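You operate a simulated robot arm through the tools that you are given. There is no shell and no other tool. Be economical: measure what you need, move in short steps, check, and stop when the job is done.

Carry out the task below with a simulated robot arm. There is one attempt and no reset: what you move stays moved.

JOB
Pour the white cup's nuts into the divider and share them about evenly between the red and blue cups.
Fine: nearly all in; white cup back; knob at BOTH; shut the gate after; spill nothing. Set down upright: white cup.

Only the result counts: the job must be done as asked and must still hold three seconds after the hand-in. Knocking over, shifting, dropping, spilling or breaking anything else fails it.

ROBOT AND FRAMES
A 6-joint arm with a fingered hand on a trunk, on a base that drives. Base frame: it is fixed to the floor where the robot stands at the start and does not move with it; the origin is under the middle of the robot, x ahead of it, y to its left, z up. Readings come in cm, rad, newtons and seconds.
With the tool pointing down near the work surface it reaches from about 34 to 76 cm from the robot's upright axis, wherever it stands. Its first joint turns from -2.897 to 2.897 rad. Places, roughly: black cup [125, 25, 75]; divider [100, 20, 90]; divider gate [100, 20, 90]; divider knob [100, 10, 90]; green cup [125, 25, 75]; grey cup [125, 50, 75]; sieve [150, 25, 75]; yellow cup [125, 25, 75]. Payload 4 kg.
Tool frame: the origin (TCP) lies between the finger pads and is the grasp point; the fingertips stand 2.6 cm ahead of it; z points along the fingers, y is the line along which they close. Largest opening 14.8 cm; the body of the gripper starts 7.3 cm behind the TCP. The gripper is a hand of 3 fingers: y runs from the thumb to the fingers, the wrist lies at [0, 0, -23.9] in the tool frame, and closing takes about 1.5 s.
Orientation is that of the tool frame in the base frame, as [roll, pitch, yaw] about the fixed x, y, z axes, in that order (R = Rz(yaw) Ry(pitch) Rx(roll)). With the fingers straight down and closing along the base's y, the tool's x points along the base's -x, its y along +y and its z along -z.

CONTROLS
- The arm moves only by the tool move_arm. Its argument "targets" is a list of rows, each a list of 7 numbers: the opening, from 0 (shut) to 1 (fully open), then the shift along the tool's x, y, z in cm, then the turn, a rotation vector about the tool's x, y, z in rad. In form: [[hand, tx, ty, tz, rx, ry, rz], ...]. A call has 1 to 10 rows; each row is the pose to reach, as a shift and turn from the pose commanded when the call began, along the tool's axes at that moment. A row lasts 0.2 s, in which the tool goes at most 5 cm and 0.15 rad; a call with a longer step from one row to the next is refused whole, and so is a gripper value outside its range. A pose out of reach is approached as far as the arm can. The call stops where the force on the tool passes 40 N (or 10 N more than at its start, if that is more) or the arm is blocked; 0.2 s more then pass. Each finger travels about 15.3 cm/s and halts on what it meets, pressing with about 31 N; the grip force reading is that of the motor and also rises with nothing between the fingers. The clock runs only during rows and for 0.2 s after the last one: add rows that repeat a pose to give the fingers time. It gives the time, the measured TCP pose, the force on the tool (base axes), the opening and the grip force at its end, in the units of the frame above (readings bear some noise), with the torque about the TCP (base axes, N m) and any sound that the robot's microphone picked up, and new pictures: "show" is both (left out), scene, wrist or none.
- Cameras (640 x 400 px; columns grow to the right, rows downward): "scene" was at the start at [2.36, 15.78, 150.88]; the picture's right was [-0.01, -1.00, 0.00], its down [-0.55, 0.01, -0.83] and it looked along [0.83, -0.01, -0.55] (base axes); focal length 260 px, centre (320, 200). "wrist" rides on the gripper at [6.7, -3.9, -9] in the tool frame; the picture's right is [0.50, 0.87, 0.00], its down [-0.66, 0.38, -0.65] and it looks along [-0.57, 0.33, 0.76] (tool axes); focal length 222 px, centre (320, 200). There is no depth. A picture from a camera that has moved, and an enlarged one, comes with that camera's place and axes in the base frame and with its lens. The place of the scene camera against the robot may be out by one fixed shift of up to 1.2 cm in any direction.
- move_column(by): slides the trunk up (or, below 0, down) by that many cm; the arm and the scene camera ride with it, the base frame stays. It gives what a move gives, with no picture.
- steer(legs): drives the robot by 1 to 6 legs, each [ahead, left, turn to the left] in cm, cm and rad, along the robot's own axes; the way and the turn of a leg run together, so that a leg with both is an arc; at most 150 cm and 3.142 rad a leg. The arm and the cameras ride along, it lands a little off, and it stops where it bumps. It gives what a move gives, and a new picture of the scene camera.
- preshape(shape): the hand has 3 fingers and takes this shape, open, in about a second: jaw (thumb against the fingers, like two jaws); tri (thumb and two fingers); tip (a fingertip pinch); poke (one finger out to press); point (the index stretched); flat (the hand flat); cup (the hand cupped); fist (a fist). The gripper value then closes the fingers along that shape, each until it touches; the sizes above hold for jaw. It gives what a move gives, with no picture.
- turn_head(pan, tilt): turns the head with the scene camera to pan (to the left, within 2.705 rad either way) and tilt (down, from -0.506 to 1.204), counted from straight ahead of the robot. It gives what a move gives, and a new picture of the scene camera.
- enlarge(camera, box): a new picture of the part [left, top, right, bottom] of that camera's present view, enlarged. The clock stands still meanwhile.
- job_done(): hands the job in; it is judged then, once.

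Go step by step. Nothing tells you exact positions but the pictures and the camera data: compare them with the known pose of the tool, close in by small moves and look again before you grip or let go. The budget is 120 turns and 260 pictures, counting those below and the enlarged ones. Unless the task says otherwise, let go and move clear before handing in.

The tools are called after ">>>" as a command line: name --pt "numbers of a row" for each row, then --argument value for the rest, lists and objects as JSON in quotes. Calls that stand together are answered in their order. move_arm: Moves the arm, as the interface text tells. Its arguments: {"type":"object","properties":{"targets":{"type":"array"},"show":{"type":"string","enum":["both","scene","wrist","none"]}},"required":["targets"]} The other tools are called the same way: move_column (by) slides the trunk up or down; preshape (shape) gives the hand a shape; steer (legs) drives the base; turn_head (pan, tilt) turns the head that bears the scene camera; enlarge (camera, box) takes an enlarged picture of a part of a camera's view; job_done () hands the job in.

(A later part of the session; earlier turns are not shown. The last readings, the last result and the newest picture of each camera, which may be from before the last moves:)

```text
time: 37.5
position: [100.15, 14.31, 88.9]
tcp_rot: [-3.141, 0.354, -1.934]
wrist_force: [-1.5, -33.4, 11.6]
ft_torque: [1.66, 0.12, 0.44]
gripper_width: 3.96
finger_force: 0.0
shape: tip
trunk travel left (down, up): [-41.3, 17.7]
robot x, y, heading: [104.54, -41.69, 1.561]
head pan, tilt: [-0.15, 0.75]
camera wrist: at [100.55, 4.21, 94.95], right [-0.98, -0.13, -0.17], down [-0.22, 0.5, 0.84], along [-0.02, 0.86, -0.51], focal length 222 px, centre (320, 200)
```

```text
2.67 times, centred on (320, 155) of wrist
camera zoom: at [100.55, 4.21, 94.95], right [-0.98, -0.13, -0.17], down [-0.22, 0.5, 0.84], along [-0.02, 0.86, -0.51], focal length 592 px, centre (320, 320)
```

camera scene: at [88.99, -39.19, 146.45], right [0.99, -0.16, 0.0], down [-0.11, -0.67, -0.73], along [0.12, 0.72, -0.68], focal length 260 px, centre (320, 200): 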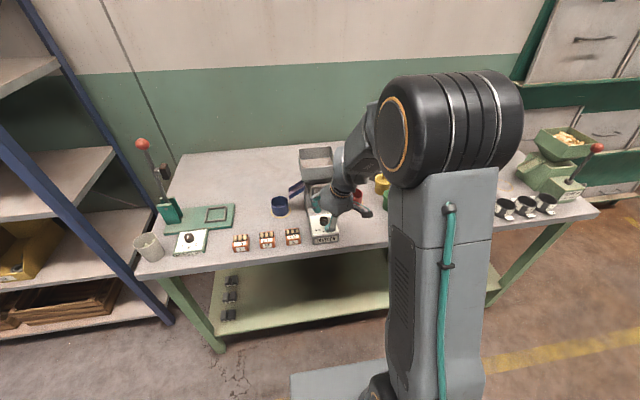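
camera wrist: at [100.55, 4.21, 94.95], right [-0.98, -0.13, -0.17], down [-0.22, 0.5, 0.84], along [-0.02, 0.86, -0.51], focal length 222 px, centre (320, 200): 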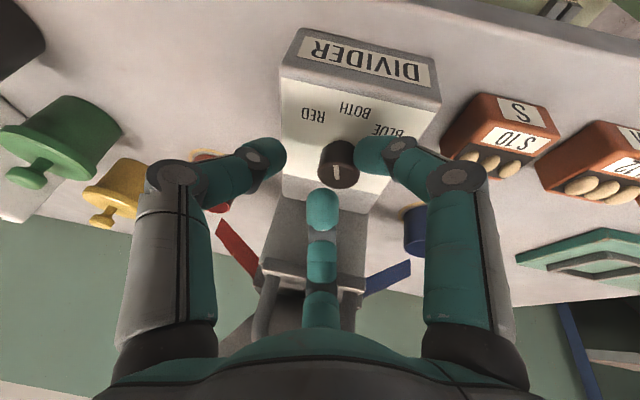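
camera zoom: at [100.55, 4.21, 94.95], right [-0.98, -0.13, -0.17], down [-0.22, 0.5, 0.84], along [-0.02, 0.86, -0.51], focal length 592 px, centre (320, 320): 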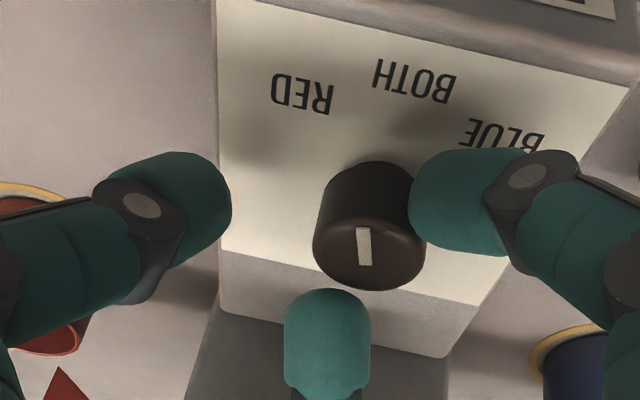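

The rear finger is pressing on the gate handle area, so I'll back off. Next I'll lean the hand much further back, so only the thumb and front finger reach the knob.

>>> move_arm --pt "0.35 1.5 0 -1 0 0 0" --pt "0.35 2 0 -4 0 0 0" --pt "0.35 2 0 -8 0 -0.15 0" --pt "0.35 2 0 -10 0 -0.3 0" --pt "0.35 2 0 -10 0 -0.446 0" --pt "0.35 2 0 -10 0 -0.446 0" --show "none"

>>> move_arm --pt "0.35 0 0 0 -0.1 0 -0.098" --pt "0.35 0 0 0 -0.2 0 -0.196" --pt "0.35 0 0 0 -0.323 0 -0.28" --pt "0.35 0 0 0 -0.323 0 -0.314" --pt "0.35 0 0 0 -0.323 0 -0.314" --show "wrist"

>>> enlarge --camera "scene" --box '[265, 130, 385, 250]'

```text
time: 38.9
position: [98.3, 9.87, 97.69]
tcp_rot: [3.141, 0.802, -1.932]
wrist_force: [0.3, 0.1, -0.2]
ft_torque: [-0.01, -0.02, 0.02]
gripper_width: 5.17
finger_force: 0.0
shape: tip
trunk travel left (down, up): [-41.3, 17.7]
robot x, y, heading: [104.46, -41.15, 1.557]
head pan, tilt: [-0.15, 0.75]
```

```text
time: 40.1
position: [98.31, 9.78, 97.49]
tcp_rot: [-3.139, 0.802, -1.48]
wrist_force: [0.0, 0.6, -0.6]
ft_torque: [0.02, -0.01, 0.01]
gripper_width: 5.17
finger_force: 0.1
shape: tip
trunk travel left (down, up): [-41.3, 17.7]
robot x, y, heading: [104.12, -41.21, 1.563]
head pan, tilt: [-0.15, 0.75]
camera wrist: at [103.27, -0.95, 98.92], right [-0.83, -0.42, -0.36], down [-0.38, -0.05, 0.93], along [-0.41, 0.9, -0.12], focal length 222 px, centre (320, 200)
```

wrist: 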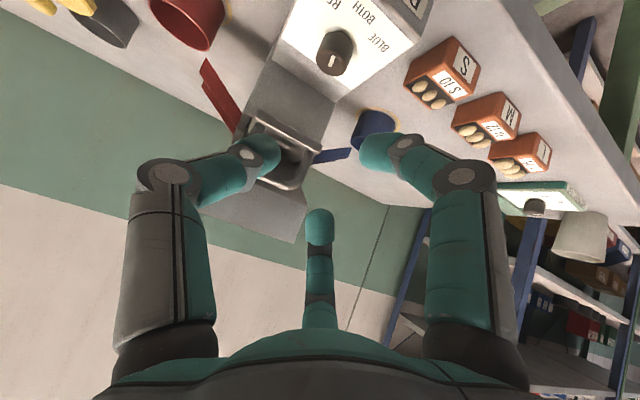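

```text
3.33 times, centred on (325, 190) of scene
camera zoom: at [88.99, -39.21, 146.45], right [0.99, -0.16, 0.0], down [-0.11, -0.67, -0.73], along [0.12, 0.72, -0.68], focal length 866 px, centre (303, 233)
```

zoom: 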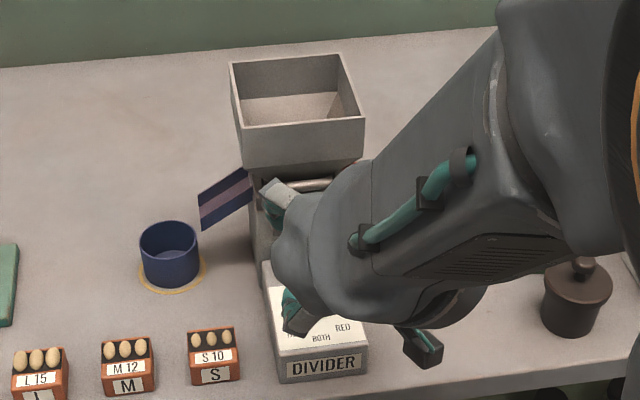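

The hand now leans about 46°. I'll position it above the knob and look.

>>> move_arm --pt "0.32 0.5 -1 2 0 0 0" --pt "0.32 1 -2.1 4 0 0 0" --pt "0.32 1.4 -2.1 5.7 0 0 0" --pt "0.32 1.4 -2.1 5.7 0 0 0" --show "wrist"

>>> enlarge --camera "scene" --box '[285, 170, 365, 250]'

```text
time: 41.1
position: [99.14, 12.1, 92.81]
tcp_rot: [-3.079, 0.722, -1.475]
wrist_force: [0.2, 0.3, -0.6]
ft_torque: [-0.01, -0.03, -0.02]
gripper_width: 4.76
finger_force: 0.0
shape: tip
out of reach, approached as far as the arm can: row 1, 2, 3, 4
trunk travel left (down, up): [-41.3, 17.7]
robot x, y, heading: [104.58, -41.27, 1.564]
head pan, tilt: [-0.15, 0.75]
camera wrist: at [103.44, 1.35, 95.27], right [-0.83, -0.42, -0.37], down [-0.42, 0.04, 0.9], along [-0.37, 0.91, -0.21], focal length 222 px, centre (320, 200)
```

wrist: 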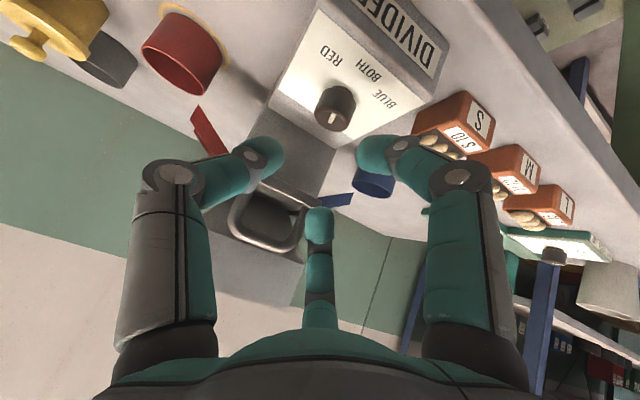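

```text
5.00 times, centred on (325, 210) of scene
camera zoom: at [89.0, -39.18, 146.45], right [0.99, -0.16, 0.0], down [-0.11, -0.67, -0.73], along [0.12, 0.72, -0.68], focal length 1298 px, centre (295, 150)
```

zoom: 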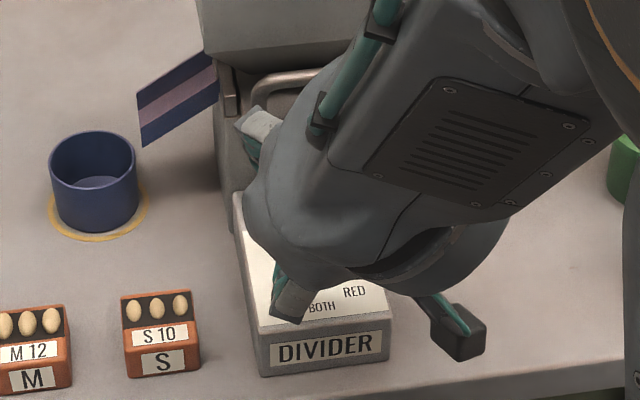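

The arm is too folded for this lean. I'll back the base off 13 cm, which moves the hand away from the divider, and reach out again.

>>> steer --legs '[[-13, 0, 0]]'

>>> move_arm --pt "0.32 0 0 0 0 0 0" --show "none"

```text
time: 42.4
position: [98.98, -1.02, 92.83]
tcp_rot: [-3.079, 0.719, -1.477]
wrist_force: [-0.6, -0.6, -0.4]
ft_torque: [0.01, 0.01, 0.0]
gripper_width: 4.75
finger_force: 0.1
shape: tip
trunk travel left (down, up): [-41.3, 17.7]
robot x, y, heading: [103.93, -54.17, 1.556]
head pan, tilt: [-0.15, 0.75]
camera scene: at [88.85, -52.23, 146.45], right [0.99, -0.16, 0.0], down [-0.11, -0.67, -0.73], along [0.12, 0.72, -0.68], focal length 260 px, centre (320, 200)
```

scene: 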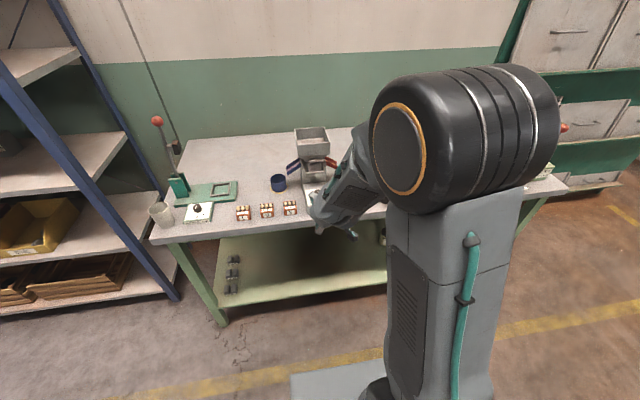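

```text
time: 42.8
position: [98.94, -0.94, 92.98]
tcp_rot: [-3.079, 0.72, -1.477]
wrist_force: [0.4, -0.2, -0.5]
ft_torque: [0.0, 0.03, 0.04]
gripper_width: 4.77
finger_force: 0.0
shape: tip
trunk travel left (down, up): [-41.3, 17.7]
robot x, y, heading: [104.57, -54.72, 1.558]
head pan, tilt: [-0.15, 0.75]
```

>>> move_arm --pt "0.32 -2.4 -0.6 2.5 0 0 0" --pt "0.32 -4.9 -1.2 5 0 0 0" --pt "0.32 -7.3 -1.8 7.4 0 -0.04 0" --pt "0.32 -9.7 -2.45 9.9 0 -0.08 0" --pt "0.32 -9.7 -2.45 9.9 0 -0.08 0" --show "wrist"

>>> turn_head --pan -0.15 --tilt 0.65

>>> enlarge --camera "scene" --box '[275, 170, 355, 250]'

```text
time: 44.0
position: [100.65, 13.29, 91.84]
tcp_rot: [-3.077, 0.8, -1.47]
wrist_force: [-0.7, 0.4, 0.1]
ft_torque: [0.02, -0.02, -0.01]
gripper_width: 4.75
finger_force: 0.2
shape: tip
trunk travel left (down, up): [-41.3, 17.7]
robot x, y, heading: [104.49, -54.4, 1.558]
head pan, tilt: [-0.15, 0.75]
camera wrist: at [105.04, 2.33, 93.37], right [-0.83, -0.39, -0.4], down [-0.42, -0.03, 0.91], along [-0.37, 0.92, -0.14], focal length 222 px, centre (320, 200)
```

wrist: 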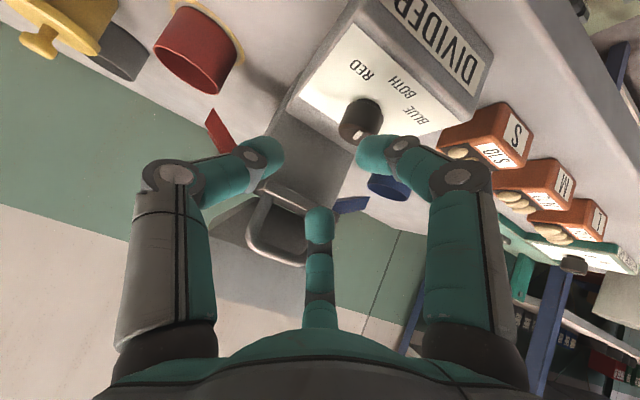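

```text
time: 44.7
position: [100.58, 13.28, 91.89]
tcp_rot: [-3.074, 0.799, -1.47]
wrist_force: [0.0, -0.4, 0.0]
ft_torque: [-0.02, 0.01, 0.06]
gripper_width: 4.72
finger_force: 0.0
shape: tip
trunk travel left (down, up): [-41.3, 17.7]
robot x, y, heading: [104.14, -54.57, 1.557]
head pan, tilt: [-0.15, 0.649]
camera scene: at [88.91, -51.85, 147.31], right [0.99, -0.16, 0.0], down [-0.1, -0.6, -0.8], along [0.13, 0.79, -0.6], focal length 260 px, centre (320, 200)
```

scene: 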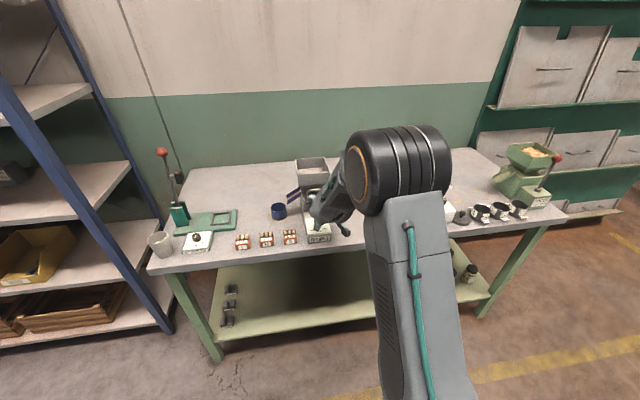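

```text
5.00 times, centred on (315, 210) of scene
camera zoom: at [88.91, -51.85, 147.31], right [0.99, -0.16, 0.0], down [-0.1, -0.6, -0.8], along [0.13, 0.79, -0.6], focal length 1298 px, centre (345, 150)
```

zoom: 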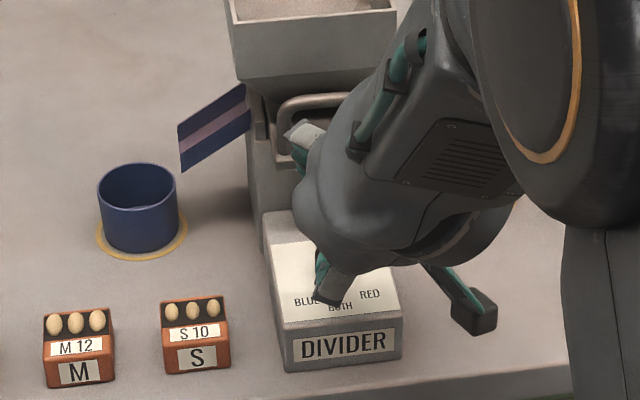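

>>> move_arm --pt "0.32 1 0.1 0.9 0 0 0" --pt "0.32 2 0.2 1.8 0 0 0" --pt "0.32 2.8 0.27 2.6 0 0 0" --pt "0.32 2.8 0.27 2.6 0 0 0" --show "wrist"

>>> enlarge --camera "wrist" --box '[240, 90, 400, 240]'

>>> enlarge --camera "scene" --box '[285, 190, 345, 250]'

```text
time: 45.7
position: [99.96, 13.17, 88.43]
tcp_rot: [-3.064, 0.794, -1.469]
wrist_force: [0.1, -1.0, 4.1]
ft_torque: [-0.11, 0.06, 0.03]
gripper_width: 4.72
finger_force: 0.1
shape: tip
out of reach, approached as far as the arm can: row 3, 4
trunk travel left (down, up): [-41.3, 17.7]
robot x, y, heading: [104.18, -54.2, 1.56]
head pan, tilt: [-0.15, 0.649]
camera wrist: at [104.29, 2.2, 90.03], right [-0.83, -0.39, -0.4], down [-0.43, -0.03, 0.9], along [-0.36, 0.92, -0.14], focal length 222 px, centre (320, 200)
```

wrist: 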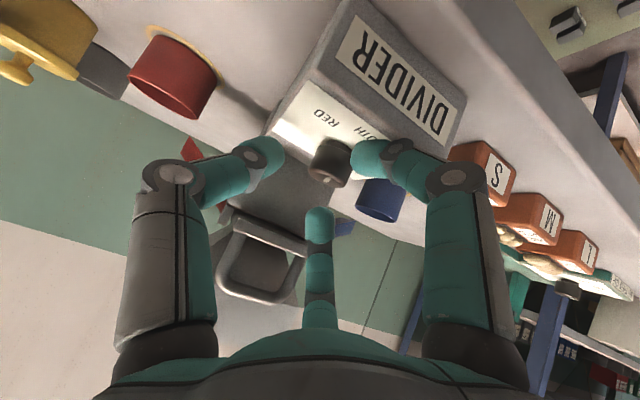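

```text
2.67 times, centred on (320, 165) of wrist
camera zoom: at [104.29, 2.2, 90.03], right [-0.83, -0.39, -0.4], down [-0.43, -0.03, 0.9], along [-0.36, 0.92, -0.14], focal length 592 px, centre (320, 293)
```

zoom: 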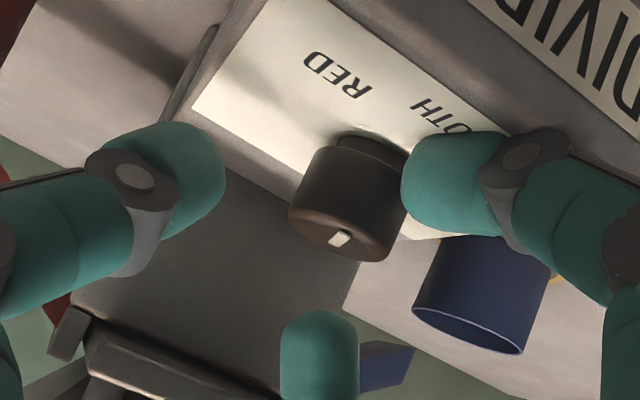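

```text
6.67 times, centred on (315, 220) of scene
camera zoom: at [88.91, -51.89, 147.32], right [0.99, -0.16, 0.0], down [-0.1, -0.6, -0.8], along [0.13, 0.79, -0.6], focal length 1731 px, centre (353, 67)
```

zoom: 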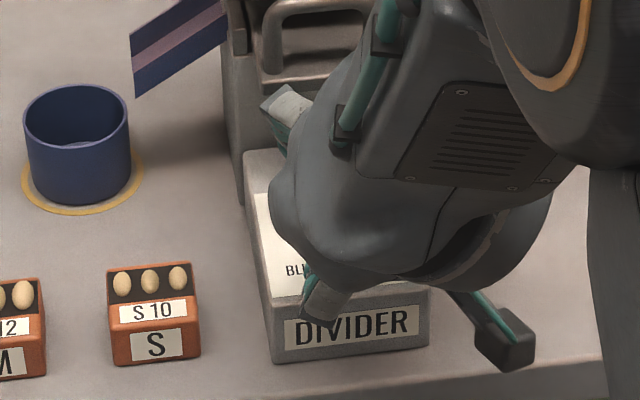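

The knob is now between the thumb and front finger. I'll close on it gently, with the hand shifted slightly towards the front finger.

>>> move_arm --pt "0.28 0 0.3 -0.1 0 0 0" --pt "0.2 0 0.5 -0.1 0 0 0" --pt "0.12 0 0.5 -0.1 0 0 0" --pt "0.05 0 0.5 -0.1 0 0 0" --pt "0.0 0 0.5 -0.1 0 0 0" --pt "0.0 0 0.5 -0.1 0 0 0" --show "wrist"

>>> enlarge --camera "wrist" --box '[240, 90, 400, 240]'

```text
time: 47.1
position: [99.34, 12.82, 88.65]
tcp_rot: [-3.068, 0.799, -1.469]
wrist_force: [-3.0, -30.1, 16.1]
ft_torque: [-0.55, 0.12, -0.02]
gripper_width: 1.33
finger_force: 31.1
shape: tip
trunk travel left (down, up): [-41.3, 17.7]
robot x, y, heading: [104.68, -54.5, 1.561]
head pan, tilt: [-0.15, 0.649]
camera wrist: at [103.79, 1.75, 90.24], right [-0.83, -0.39, -0.4], down [-0.42, -0.03, 0.91], along [-0.37, 0.92, -0.14], focal length 222 px, centre (320, 200)
```

wrist: 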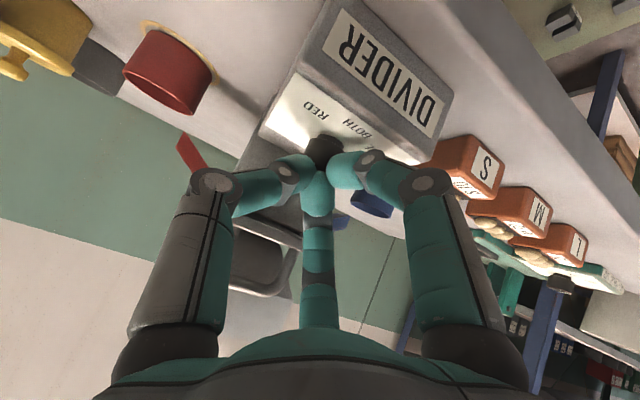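

```text
2.67 times, centred on (320, 165) of wrist
camera zoom: at [103.79, 1.75, 90.24], right [-0.83, -0.39, -0.4], down [-0.42, -0.03, 0.91], along [-0.37, 0.92, -0.14], focal length 592 px, centre (320, 293)
```

zoom: 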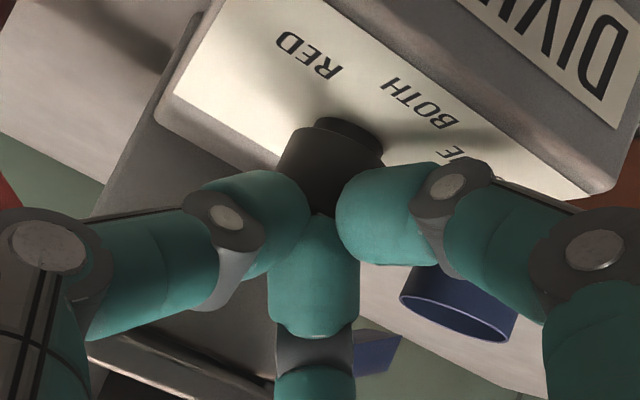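

The three fingertips closed over the top rear of the knob, so this lean isn't right either. I'll release and go back to the first pose, which did turn it, with the hand slightly further forward.

>>> move_arm --pt "0.15 0 0 -0.3 0 0 0" --pt "0.35 0 0 -1 0 0 0" --pt "0.35 0 0 -4 -0.03 0.05 0" --pt "0.35 -1 0 -7 -0.07 0.18 0" --pt "0.35 -2 0 -7 -0.07 0.32 0" --pt "0.35 -2 0 -7 -0.07 0.446 0" --pt "0.35 -2 0 -7 -0.07 0.446 0" --show "none"

>>> move_arm --pt "0.35 0 0 0 -0.05 0 -0.135" --pt "0.35 0 0 0 -0.1 0 -0.27" --pt "0.35 0 0 0 -0.1 0 -0.27" --show "wrist"

>>> enlarge --camera "wrist" --box '[250, 30, 410, 180]'

```text
time: 48.7
position: [100.03, 9.73, 95.21]
tcp_rot: [3.103, 0.346, -1.484]
wrist_force: [0.4, -0.1, 0.4]
ft_torque: [0.0, -0.04, -0.02]
gripper_width: 5.19
finger_force: 0.1
shape: tip
out of reach, approached as far as the arm can: row 4, 5, 6, 7
trunk travel left (down, up): [-41.3, 17.7]
robot x, y, heading: [104.34, -54.07, 1.56]
head pan, tilt: [-0.15, 0.649]
```

```text
time: 49.5
position: [100.06, 9.87, 95.16]
tcp_rot: [3.129, 0.356, -1.194]
wrist_force: [0.5, 0.2, -0.1]
ft_torque: [0.01, -0.03, -0.02]
gripper_width: 5.18
finger_force: 0.0
shape: tip
trunk travel left (down, up): [-41.3, 17.7]
robot x, y, heading: [104.16, -54.1, 1.558]
head pan, tilt: [-0.15, 0.649]
camera wrist: at [107.3, 2.5, 101.21], right [-0.63, -0.76, -0.16], down [-0.49, 0.22, 0.85], along [-0.6, 0.61, -0.51], focal length 222 px, centre (320, 200)
```

wrist: 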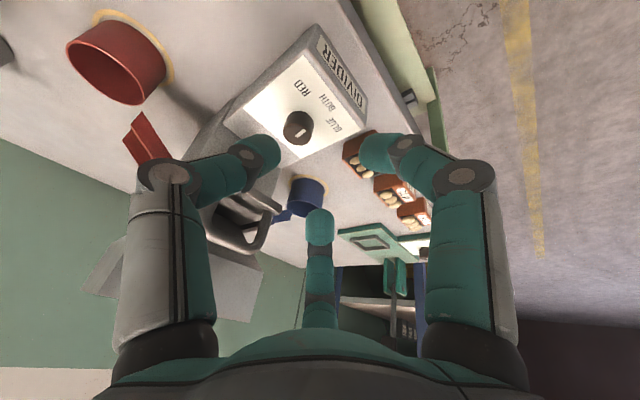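

```text
2.67 times, centred on (330, 105) of wrist
camera zoom: at [107.3, 2.5, 101.21], right [-0.63, -0.76, -0.16], down [-0.49, 0.22, 0.85], along [-0.6, 0.61, -0.51], focal length 592 px, centre (293, 453)
```

zoom: 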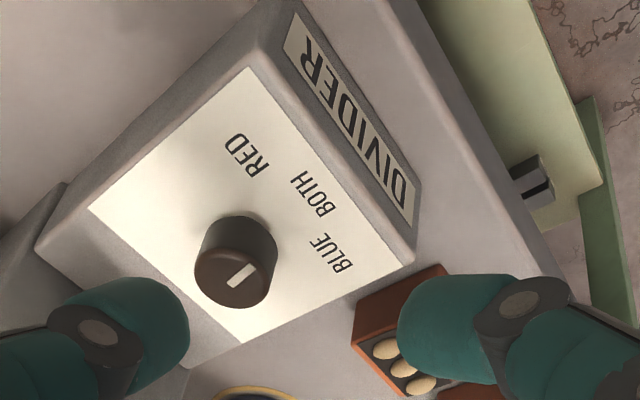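

The knob's mark now points very nearly at BOTH. I'll lift the hand clear and check from the scene camera.

>>> move_arm --pt "0.35 3 0 -3 0 0 0" --pt "0.35 6 0 -6 0 0 0" --pt "0.35 9 0 -9 0 0 0" --pt "0.35 9 0 -9 0 0 0" --show "wrist"

>>> enlarge --camera "scene" --box '[295, 200, 345, 250]'

>>> enlarge --camera "wrist" --box '[250, 20, 350, 120]'

```text
time: 50.5
position: [104.4, -1.25, 100.72]
tcp_rot: [3.129, 0.356, -1.196]
wrist_force: [0.0, 0.2, -0.8]
ft_torque: [0.01, -0.05, 0.01]
gripper_width: 5.17
finger_force: 0.1
shape: tip
trunk travel left (down, up): [-41.3, 17.7]
robot x, y, heading: [104.3, -54.77, 1.562]
head pan, tilt: [-0.15, 0.649]
camera wrist: at [111.62, -8.49, 106.71], right [-0.63, -0.76, -0.16], down [-0.49, 0.22, 0.85], along [-0.6, 0.61, -0.51], focal length 222 px, centre (320, 200)
```

wrist: 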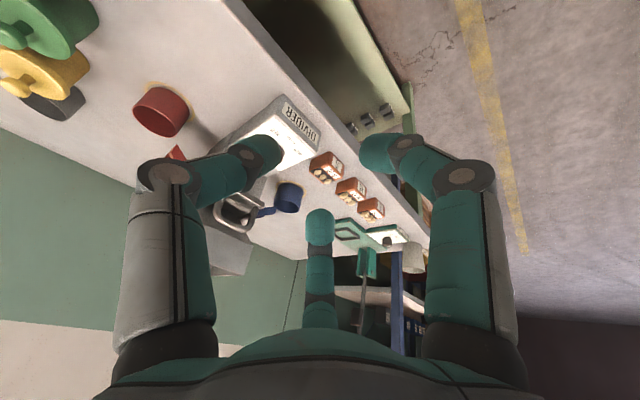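

```text
8.00 times, centred on (320, 225) of scene
camera zoom: at [88.92, -51.89, 147.31], right [0.99, -0.16, 0.0], down [-0.1, -0.6, -0.8], along [0.13, 0.79, -0.6], focal length 2077 px, centre (320, 0)
```

zoom: 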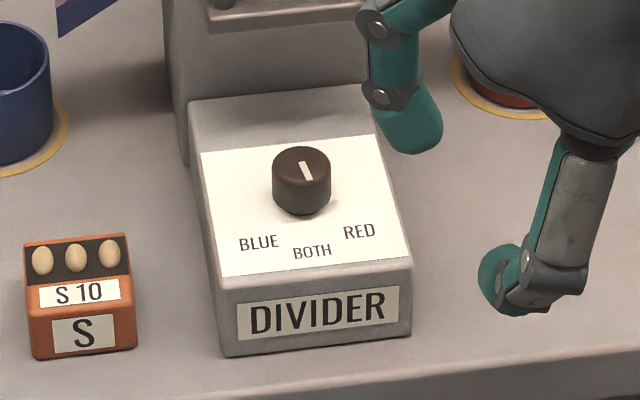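

```text
4.00 times, centred on (300, 70) of wrist
camera zoom: at [111.62, -8.49, 106.71], right [-0.63, -0.76, -0.16], down [-0.49, 0.22, 0.85], along [-0.6, 0.61, -0.51], focal length 888 px, centre (400, 720)
```

zoom: 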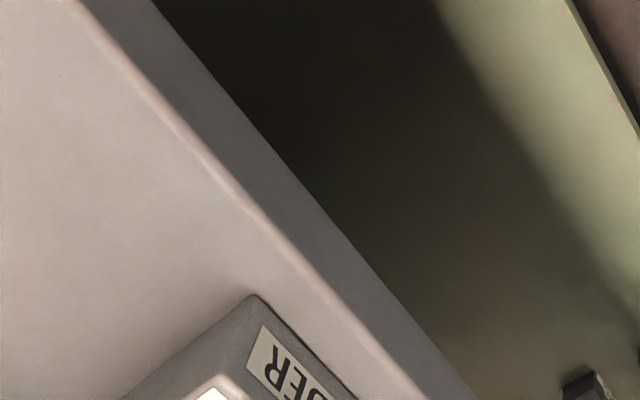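

The knob is at BOTH. Next is the white cup: I'll drive back along the bench, switch to the jaw shape and lower the trunk for a side grasp.

>>> steer --legs '[[0, 48, 0]]'

>>> preshape --shape "jaw"

>>> move_arm --pt "1 0 0 -4 0 0 0" --pt "1 0 0 -8 0 0 0" --pt "1 0 0 -12 0 0 0" --pt "1 0 0 -16 0.05 0 0.14" --pt "1 0 0 -20 0.1 0 0.27" --pt "1 0 0 -24 0.13 0 0.35" --pt "1 0 0 -24 0.13 0 0.35"

```text
time: 53.4
position: [55.66, -0.57, 100.7]
tcp_rot: [3.13, 0.356, -1.197]
wrist_force: [-0.6, 0.3, -0.4]
ft_torque: [-0.02, 0.0, 0.02]
gripper_width: 5.19
finger_force: 0.0
shape: tip
trunk travel left (down, up): [-41.3, 17.7]
robot x, y, heading: [55.33, -53.58, 1.56]
head pan, tilt: [-0.15, 0.649]
camera scene: at [40.14, -51.24, 147.31], right [0.99, -0.16, 0.0], down [-0.1, -0.6, -0.8], along [0.13, 0.79, -0.6], focal length 260 px, centre (320, 200)
```

scene: 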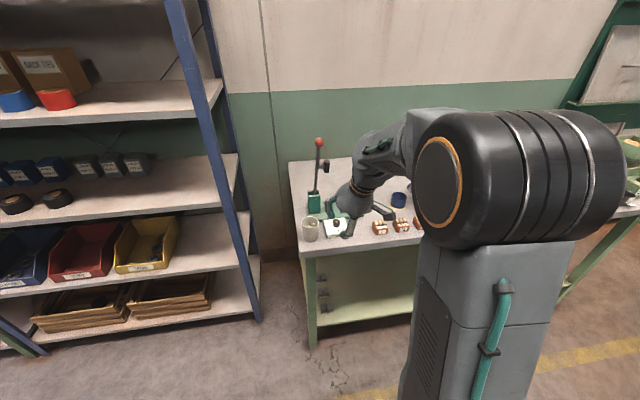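

```text
time: 54.2
position: [55.64, -0.51, 100.79]
tcp_rot: [3.129, 0.357, -1.197]
wrist_force: [-0.3, 0.1, -0.2]
ft_torque: [0.02, 0.0, 0.0]
gripper_width: 14.8
finger_force: 0.0
shape: jaw
trunk travel left (down, up): [-41.3, 17.7]
robot x, y, heading: [55.56, -54.07, 1.557]
head pan, tilt: [-0.15, 0.649]
```

```text
time: 55.9
position: [59.16, -8.24, 123.15]
tcp_rot: [3.132, 0.352, -1.57]
wrist_force: [0.0, -0.5, 0.9]
ft_torque: [-0.02, 0.02, -0.01]
gripper_width: 14.79
finger_force: 0.1
shape: jaw
trunk travel left (down, up): [-41.3, 17.7]
robot x, y, heading: [55.59, -53.58, 1.554]
head pan, tilt: [-0.15, 0.649]
camera scene: at [40.13, -51.25, 147.31], right [0.99, -0.16, 0.0], down [-0.1, -0.6, -0.8], along [0.13, 0.79, -0.6], focal length 260 px, centre (320, 200)
camera wrist: at [63.06, -17.68, 129.26], right [-0.87, -0.47, -0.16], down [-0.37, 0.39, 0.84], along [-0.34, 0.79, -0.51], focal length 222 px, centre (320, 200)
```

scene: 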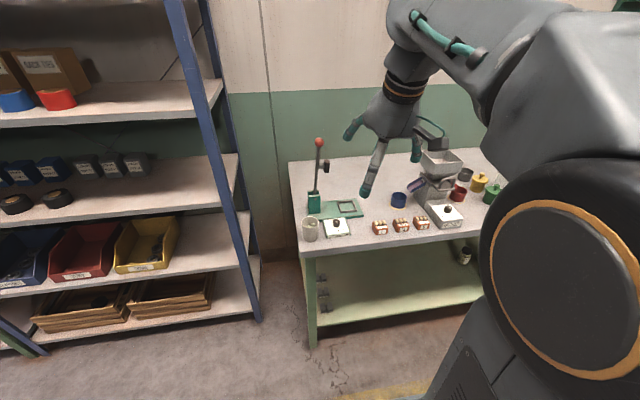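
wrist: 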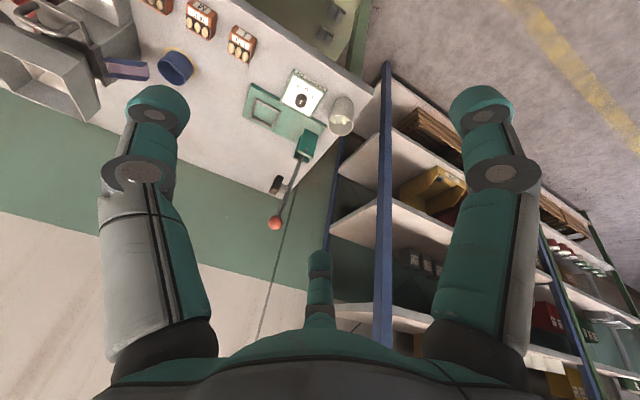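

>>> move_column --by -22

>>> move_arm --pt "0.8 0 0 0 0 -0.14 0" --pt "0.8 0 0 0 0 -0.28 0" --pt "0.8 0 0 0 0 -0.42 0" --pt "0.8 0 0 0 0 -0.56 0" --pt "0.8 0 0 0 0 -0.7 0" --pt "0.8 0 0 0 0 -0.85 0" --pt "0.8 0 0 0 0 -0.85 0"

>>> enlarge --camera "scene" --box '[280, 120, 440, 270]'

```text
time: 58.2
position: [59.08, -8.3, 101.23]
tcp_rot: [3.13, 0.352, -1.57]
wrist_force: [0.6, 0.2, -0.1]
ft_torque: [0.02, -0.05, -0.02]
gripper_width: 14.78
finger_force: 0.1
shape: jaw
trunk travel left (down, up): [-19.3, 39.7]
robot x, y, heading: [55.35, -53.92, 1.561]
head pan, tilt: [-0.15, 0.649]
```

```text
time: 59.8
position: [58.88, -7.82, 100.44]
tcp_rot: [3.099, 1.178, -1.605]
wrist_force: [-0.1, 1.1, 0.2]
ft_torque: [-0.01, -0.01, -0.03]
gripper_width: 11.86
finger_force: 0.2
shape: jaw
trunk travel left (down, up): [-19.3, 39.7]
robot x, y, heading: [55.66, -53.7, 1.56]
head pan, tilt: [-0.15, 0.649]
camera scene: at [40.13, -51.24, 125.68], right [0.99, -0.16, 0.0], down [-0.1, -0.6, -0.8], along [0.13, 0.79, -0.6], focal length 260 px, centre (320, 200)
camera wrist: at [62.98, -18.64, 97.57], right [-0.87, -0.2, -0.45], down [-0.36, -0.35, 0.86], along [-0.33, 0.91, 0.24], focal length 222 px, centre (320, 200)
```

scene: 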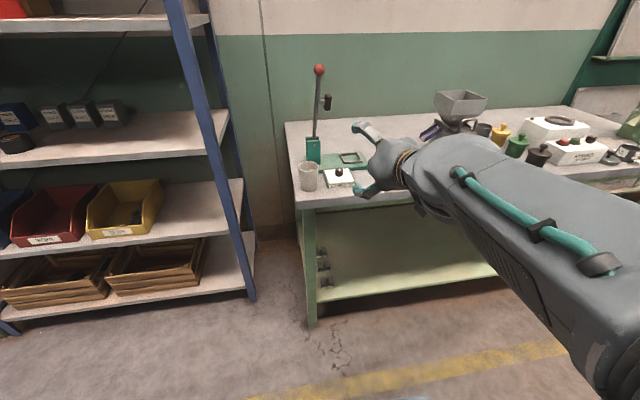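
wrist: 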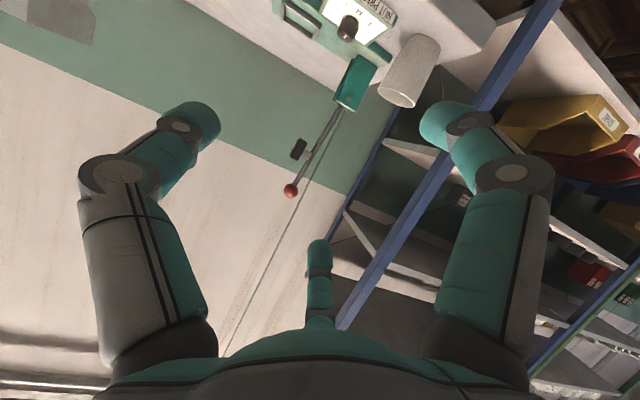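

```text
2.67 times, centred on (360, 195) of scene
camera zoom: at [40.13, -51.24, 125.68], right [0.99, -0.16, 0.0], down [-0.1, -0.6, -0.8], along [0.13, 0.79, -0.6], focal length 692 px, centre (213, 213)
```

zoom: 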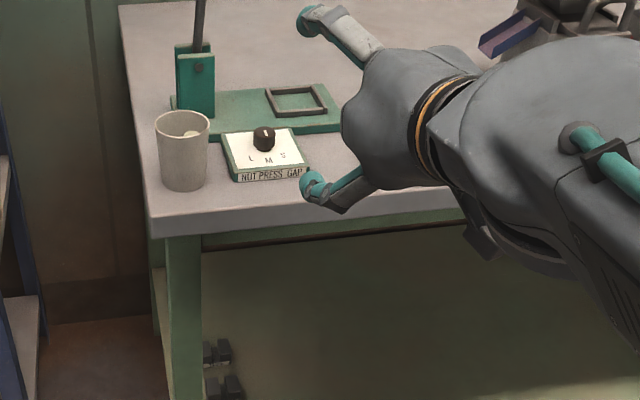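

The cup stands at about (47.5, 15), with the bench top near z 80.5. I'll bring the open hand in front of it at its mid-height, just outside the bench edge.

>>> move_arm --pt "0.75 2 2.2 3 0 0 0" --pt "0.75 4 4.4 6 0 0 0" --pt "0.75 6 6.6 9 0 0 0" --pt "0.75 8 9 12 0 0 0" --pt "0.75 9.7 11.1 14.6 0 0 0" --pt "0.75 9.7 11.1 14.6 0 0 0"

>>> enlarge --camera "scene" --box '[260, 130, 400, 260]'

```text
time: 61.2
position: [47.58, 1.74, 86.81]
tcp_rot: [3.112, 1.202, -1.59]
wrist_force: [0.3, 0.2, 0.4]
ft_torque: [0.06, -0.02, -0.01]
gripper_width: 11.13
finger_force: 0.1
shape: jaw
out of reach, approached as far as the arm can: row 2, 3
trunk travel left (down, up): [-19.3, 39.7]
robot x, y, heading: [55.47, -53.96, 1.558]
head pan, tilt: [-0.15, 0.649]
camera scene: at [40.13, -51.24, 125.31], right [0.99, -0.16, 0.0], down [-0.1, -0.6, -0.8], along [0.13, 0.79, -0.6], focal length 260 px, centre (320, 200)
camera wrist: at [51.61, -8.99, 83.61], right [-0.87, -0.18, -0.46], down [-0.37, -0.38, 0.85], along [-0.33, 0.91, 0.26], focal length 222 px, centre (320, 200)
```

scene: 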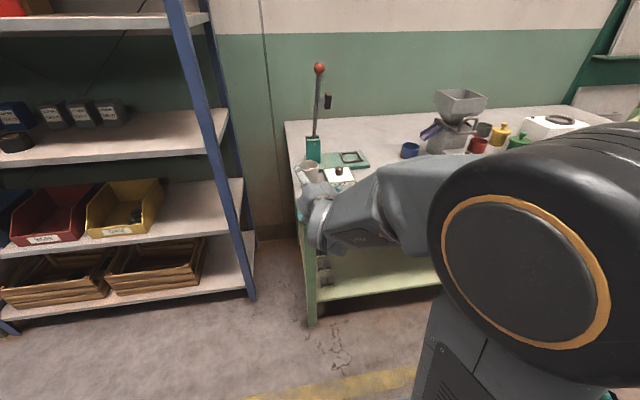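
wrist: 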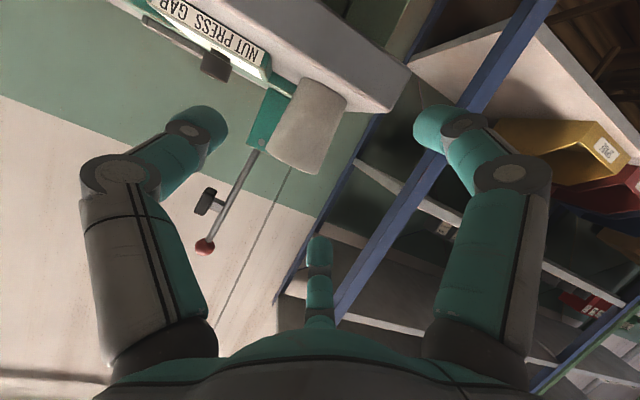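

```text
3.08 times, centred on (330, 195) of scene
camera zoom: at [40.13, -51.24, 125.31], right [0.99, -0.16, 0.0], down [-0.1, -0.6, -0.8], along [0.13, 0.79, -0.6], focal length 799 px, centre (289, 215)
```

zoom: 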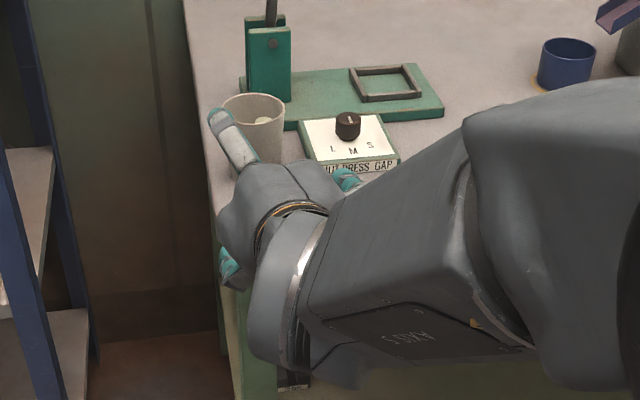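

The fingers turn out to be a 120° tripod, so a side grasp would miss this short cup. A grasp from above with the tripod centred on the cup axis suits it better, pouring through the gap between the two fingers. I'll retreat and bring the tool to point down.

>>> move_arm --pt "0.75 0 0 -4 0 0 0" --pt "0.75 0 0 -8 0 0 0" --pt "0.75 0 0 -12 0 0.12 0" --pt "0.75 0 0 -12 0 0.26 0" --pt "0.75 0 0 -12 0 0.4 0" --pt "0.75 0 0 -12 0 0.54 0" --pt "0.75 0 0 -12 0 0.68 0" --pt "0.75 0 0 -12 0 0.82 0" --pt "0.75 0 0 -12 0 0.96 0" --show "none"

>>> move_column --by 24

>>> move_arm --pt "0.75 0 0 0 0 0.12 0" --pt "0.75 0 0 0 0 0.24 0" --pt "0.75 0 0 0 0 0.24 0" --show "none"

```text
time: 63.2
position: [34.46, -25.6, 78.7]
tcp_rot: [-3.139, 0.43, -1.616]
wrist_force: [0.3, 0.4, -0.7]
ft_torque: [0.04, 0.03, -0.01]
gripper_width: 11.12
finger_force: 0.1
shape: jaw
out of reach, approached as far as the arm can: row 4, 5, 6, 7, 8, 9
trunk travel left (down, up): [-19.3, 39.7]
robot x, y, heading: [55.38, -53.41, 1.558]
head pan, tilt: [-0.15, 0.649]
```

```text
time: 65.7
position: [34.53, -25.42, 102.79]
tcp_rot: [-3.136, 0.431, -1.617]
wrist_force: [0.6, 0.1, 0.6]
ft_torque: [0.0, -0.02, -0.05]
gripper_width: 11.11
finger_force: 0.0
shape: jaw
trunk travel left (down, up): [-43.3, 15.7]
robot x, y, heading: [55.79, -54.17, 1.558]
head pan, tilt: [-0.15, 0.649]
```

```text
time: 66.5
position: [34.42, -25.52, 102.74]
tcp_rot: [-3.135, 0.432, -1.617]
wrist_force: [-0.3, -0.3, 0.0]
ft_torque: [-0.02, -0.01, 0.0]
gripper_width: 11.11
finger_force: 0.0
shape: jaw
out of reach, approached as far as the arm can: row 1, 2, 3
trunk travel left (down, up): [-43.3, 15.7]
robot x, y, heading: [55.47, -53.44, 1.561]
head pan, tilt: [-0.15, 0.649]
```

>>> move_arm --pt "0.75 -3.4 -2.5 0.1 0 0 0" --pt "0.75 -6.8 -5 0.2 0 0 0" --pt "0.75 -10.2 -7.6 0.3 0 0 0" --pt "0.75 -13.6 -10.2 0.4 0 0.1 0" --pt "0.75 -17 -12.7 0.5 0 0.22 0" --pt "0.75 -20.3 -15.2 0.5 0 0.33 0" --pt "0.75 -20.3 -15.2 0.5 0 0.43 0" --pt "0.75 -20.3 -15.2 0.5 0 0.43 0" --show "none"

```text
time: 68.3
position: [34.39, -25.44, 96.85]
tcp_rot: [-3.109, 0.329, -1.683]
wrist_force: [0.0, 0.4, -0.1]
ft_torque: [0.01, -0.01, 0.04]
gripper_width: 11.11
finger_force: 0.1
shape: jaw
out of reach, approached as far as the arm can: row 1, 2, 3, 4, 5, 6, 7, 8
trunk travel left (down, up): [-43.3, 15.7]
robot x, y, heading: [55.58, -53.82, 1.559]
head pan, tilt: [-0.15, 0.649]
```

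The arm is barely responding, so it must be at a joint limit. I'll look before going on.

>>> turn_head --pan 0.0 --tilt 0.7

>>> move_arm --pt "0.75 0 0 -4 0 0 0" --pt "0.75 0 0 -8 0 0 0" --pt "0.75 0 0 -12 0 0 0" --pt "0.75 0 0 -16 0 0 0"

```text
time: 69.0
position: [34.32, -25.46, 96.82]
tcp_rot: [-3.107, 0.331, -1.684]
wrist_force: [0.8, -0.4, -0.2]
ft_torque: [0.0, 0.0, 0.02]
gripper_width: 11.12
finger_force: 0.0
shape: jaw
trunk travel left (down, up): [-43.3, 15.7]
robot x, y, heading: [55.65, -53.88, 1.563]
head pan, tilt: [0.0, 0.7]
camera scene: at [38.83, -51.31, 148.88], right [1.0, -0.01, 0.0], down [-0.01, -0.64, -0.77], along [0.01, 0.77, -0.64], focal length 260 px, centre (320, 200)
```

scene: 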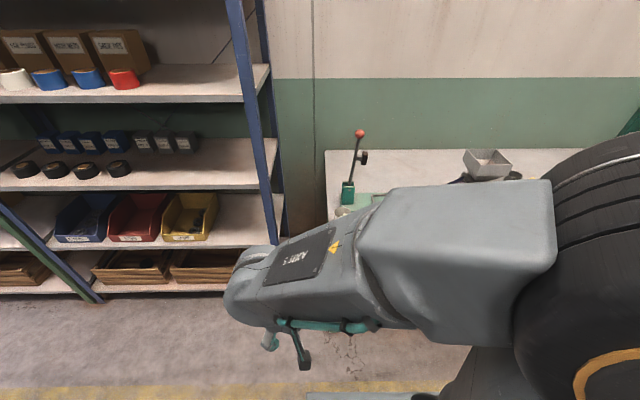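

```text
time: 70.0
position: [34.27, -26.94, 98.72]
tcp_rot: [-3.115, 0.37, -1.682]
wrist_force: [-0.4, -0.2, -0.2]
ft_torque: [0.02, 0.03, -0.01]
gripper_width: 11.11
finger_force: 0.0
shape: jaw
out of reach, approached as far as the arm can: row 1, 2, 3, 4
trunk travel left (down, up): [-43.3, 15.7]
robot x, y, heading: [55.58, -53.58, 1.554]
head pan, tilt: [0.0, 0.7]
camera scene: at [38.87, -51.36, 148.88], right [1.0, -0.01, 0.0], down [-0.01, -0.64, -0.77], along [0.01, 0.77, -0.64], focal length 260 px, centre (320, 200)
camera wrist: at [36.91, -36.9, 104.73], right [-0.91, -0.36, -0.2], down [-0.35, 0.42, 0.84], along [-0.22, 0.83, -0.51], focal length 222 px, centre (320, 200)
```

scene: 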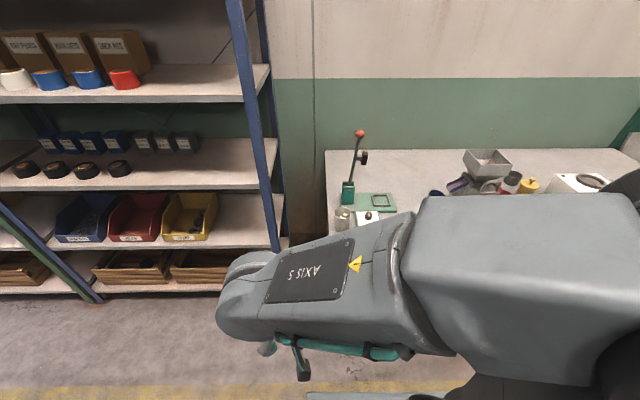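
wrist: 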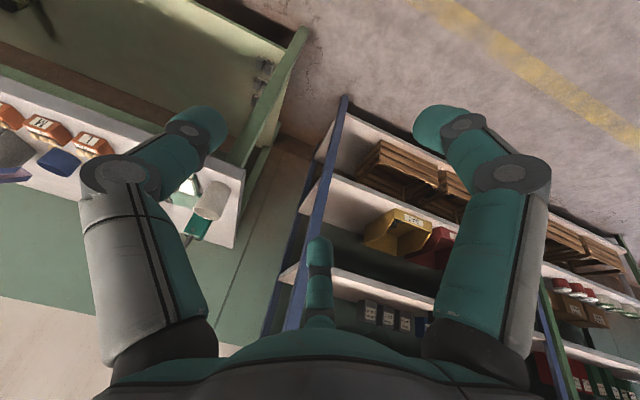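

The wrist folded into an awkward configuration. I'll retrace it by leaning the tool forward again while moving outward.

>>> move_arm --pt "0.75 0 0 0 0 -0.14 0" --pt "0.75 0 0 0 0 -0.28 0" --pt "0.75 0 0 0 0 -0.42 0" --pt "0.75 0 0 0 0 -0.56 0" --pt "0.75 0 0 0 0 -0.7 0" --pt "0.75 0 0 0 0 -0.84 0" --pt "0.75 0 0 0 0 -0.84 0" --show "none"

>>> move_arm --pt "0.75 0 0 4 0 0 0" --pt "0.75 0 0 8 0 0 0" --pt "0.75 0 0 12 0 0 0" --pt "0.75 0 0 16 0 0 0" --pt "0.75 0 0 16 0 0 0" --show "scene"

```text
time: 71.6
position: [31.53, -26.83, 99.82]
tcp_rot: [-3.056, 1.172, -1.616]
wrist_force: [-0.3, 0.1, 0.5]
ft_torque: [-0.04, 0.0, 0.01]
gripper_width: 11.08
finger_force: 0.1
shape: jaw
out of reach, approached as far as the arm can: row 4, 5, 6, 7
trunk travel left (down, up): [-43.3, 15.7]
robot x, y, heading: [55.39, -53.92, 1.557]
head pan, tilt: [0.0, 0.7]
```

```text
time: 72.8
position: [33.48, -12.35, 93.3]
tcp_rot: [-3.063, 1.171, -1.619]
wrist_force: [-0.3, -0.1, 0.4]
ft_torque: [-0.01, -0.01, 0.0]
gripper_width: 11.11
finger_force: 0.0
shape: jaw
out of reach, approached as far as the arm can: row 1, 2, 3
trunk travel left (down, up): [-43.3, 15.7]
robot x, y, heading: [55.2, -53.85, 1.556]
head pan, tilt: [0.0, 0.7]
camera scene: at [38.83, -51.27, 148.88], right [1.0, -0.01, 0.0], down [-0.01, -0.64, -0.76], along [0.01, 0.76, -0.64], focal length 260 px, centre (320, 200)
```

scene: 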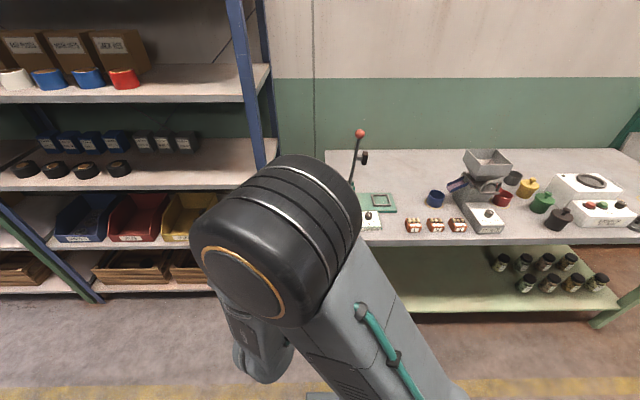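

The arm has now swung to the other elbow side. I'll move the hand up and outward into open space before pointing it down.

>>> move_arm --pt "0.75 -3.4 -2.9 0.4 0 0 0" --pt "0.75 -6.8 -5.8 0.8 0 0 0" --pt "0.75 -10.2 -8.6 1.2 0 0 0" --pt "0.75 -13.6 -11.5 1.6 0 0 0" --pt "0.75 -17.2 -14.4 2.1 0 0 0" --pt "0.75 -17.2 -14.4 2.1 0 0 0" --show "scene"

```text
time: 74.2
position: [48.78, -5.14, 108.6]
tcp_rot: [-3.057, 1.17, -1.615]
wrist_force: [-0.2, 0.1, -0.1]
ft_torque: [0.02, 0.04, 0.01]
gripper_width: 11.11
finger_force: 0.0
shape: jaw
out of reach, approached as far as the arm can: row 1, 2, 3, 4
trunk travel left (down, up): [-43.3, 15.7]
robot x, y, heading: [55.65, -53.62, 1.563]
head pan, tilt: [0.0, 0.7]
camera scene: at [38.86, -51.33, 148.88], right [1.0, -0.01, 0.0], down [-0.01, -0.64, -0.77], along [0.01, 0.77, -0.64], focal length 260 px, centre (320, 200)
```

scene: 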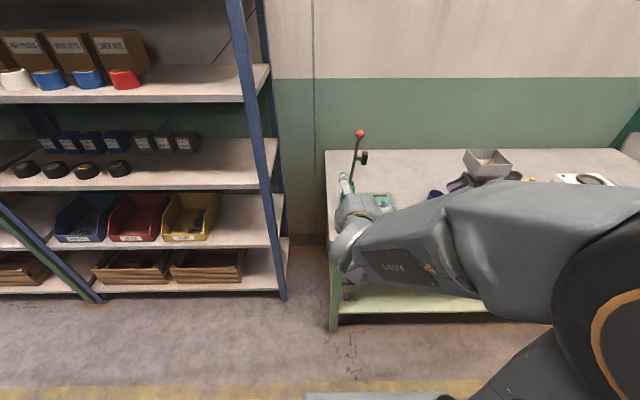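

>>> move_arm --pt "0.75 0 0 0 0 0.14 0" --pt "0.75 0 0 0 0 0.28 0" --pt "0.75 0 0 0 0 0.42 0" --pt "0.75 0 0 0 0 0.56 0" --pt "0.75 0 0 0 0 0.7 0" --pt "0.75 0 0 0 0 0.84 0" --pt "0.75 0 0 0 0 0.98 0" --pt "0.75 0 0 0 0 1.1 0" --pt "0.75 0 0 0 0 1.17 0" --pt "0.75 0 0 0 0 1.17 0"

```text
time: 76.4
position: [44.42, -16.52, 84.77]
tcp_rot: [-3.111, 0.265, -1.706]
wrist_force: [0.4, -0.2, 1.1]
ft_torque: [0.02, 0.04, -0.03]
gripper_width: 11.12
finger_force: 0.1
shape: jaw
out of reach, approached as far as the arm can: row 3, 4, 5, 6, 7, 8, 9, 10
trunk travel left (down, up): [-43.3, 15.7]
robot x, y, heading: [55.17, -53.25, 1.555]
head pan, tilt: [0.0, 0.7]
camera scene: at [38.83, -51.33, 148.88], right [1.0, -0.01, 0.0], down [-0.01, -0.64, -0.77], along [0.01, 0.77, -0.64], focal length 260 px, centre (320, 200)
camera wrist: at [46.78, -25.87, 91.86], right [-0.92, -0.35, -0.16], down [-0.33, 0.51, 0.79], along [-0.2, 0.78, -0.59], focal length 222 px, centre (320, 200)
```

scene: 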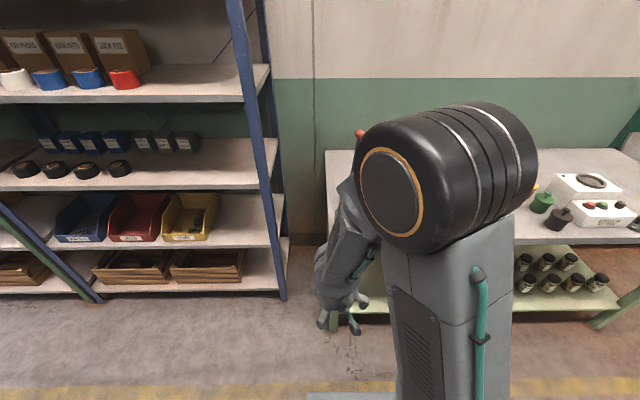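
wrist: 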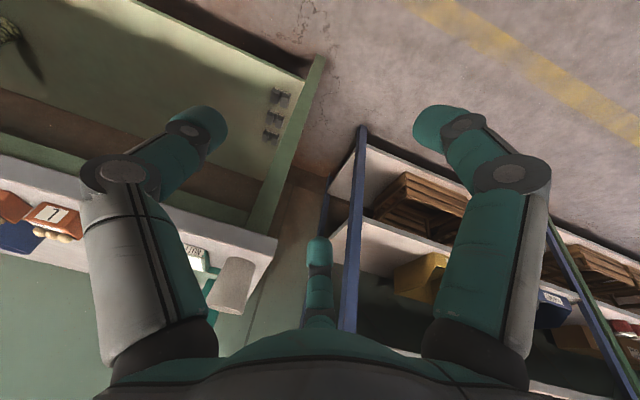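

The arm is hanging down normally again. I'll try raising and extending it from here, with the lean removed.

>>> move_arm --pt "0.75 -1 0 -4 0 0.08 0" --pt "0.75 -2 0 -8 0 0.16 0" --pt "0.75 -3 0 -12 0 0.26 0" --pt "0.75 -4 0 -16 0 0.26 0" --pt "0.75 -6 0 -20 0 0.26 0" --pt "0.75 -8 0 -22 0 0.26 0" --pt "0.75 -8 0 -22 0 0.26 0" --show "scene"

```text
time: 78.0
position: [36.01, -26.97, 91.3]
tcp_rot: [-3.086, 0.232, -1.771]
wrist_force: [-0.6, 0.8, 0.0]
ft_torque: [-0.02, -0.02, -0.01]
gripper_width: 11.09
finger_force: 0.0
shape: jaw
out of reach, approached as far as the arm can: row 1, 2, 3, 4, 5, 6, 7
trunk travel left (down, up): [-43.3, 15.7]
robot x, y, heading: [55.42, -53.33, 1.552]
head pan, tilt: [0.0, 0.7]
camera scene: at [38.8, -51.3, 148.87], right [1.0, -0.01, 0.0], down [-0.01, -0.64, -0.76], along [0.01, 0.76, -0.64], focal length 260 px, centre (320, 200)
```

scene: 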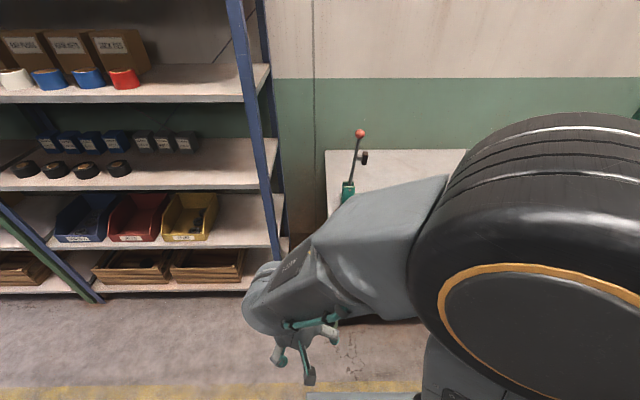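

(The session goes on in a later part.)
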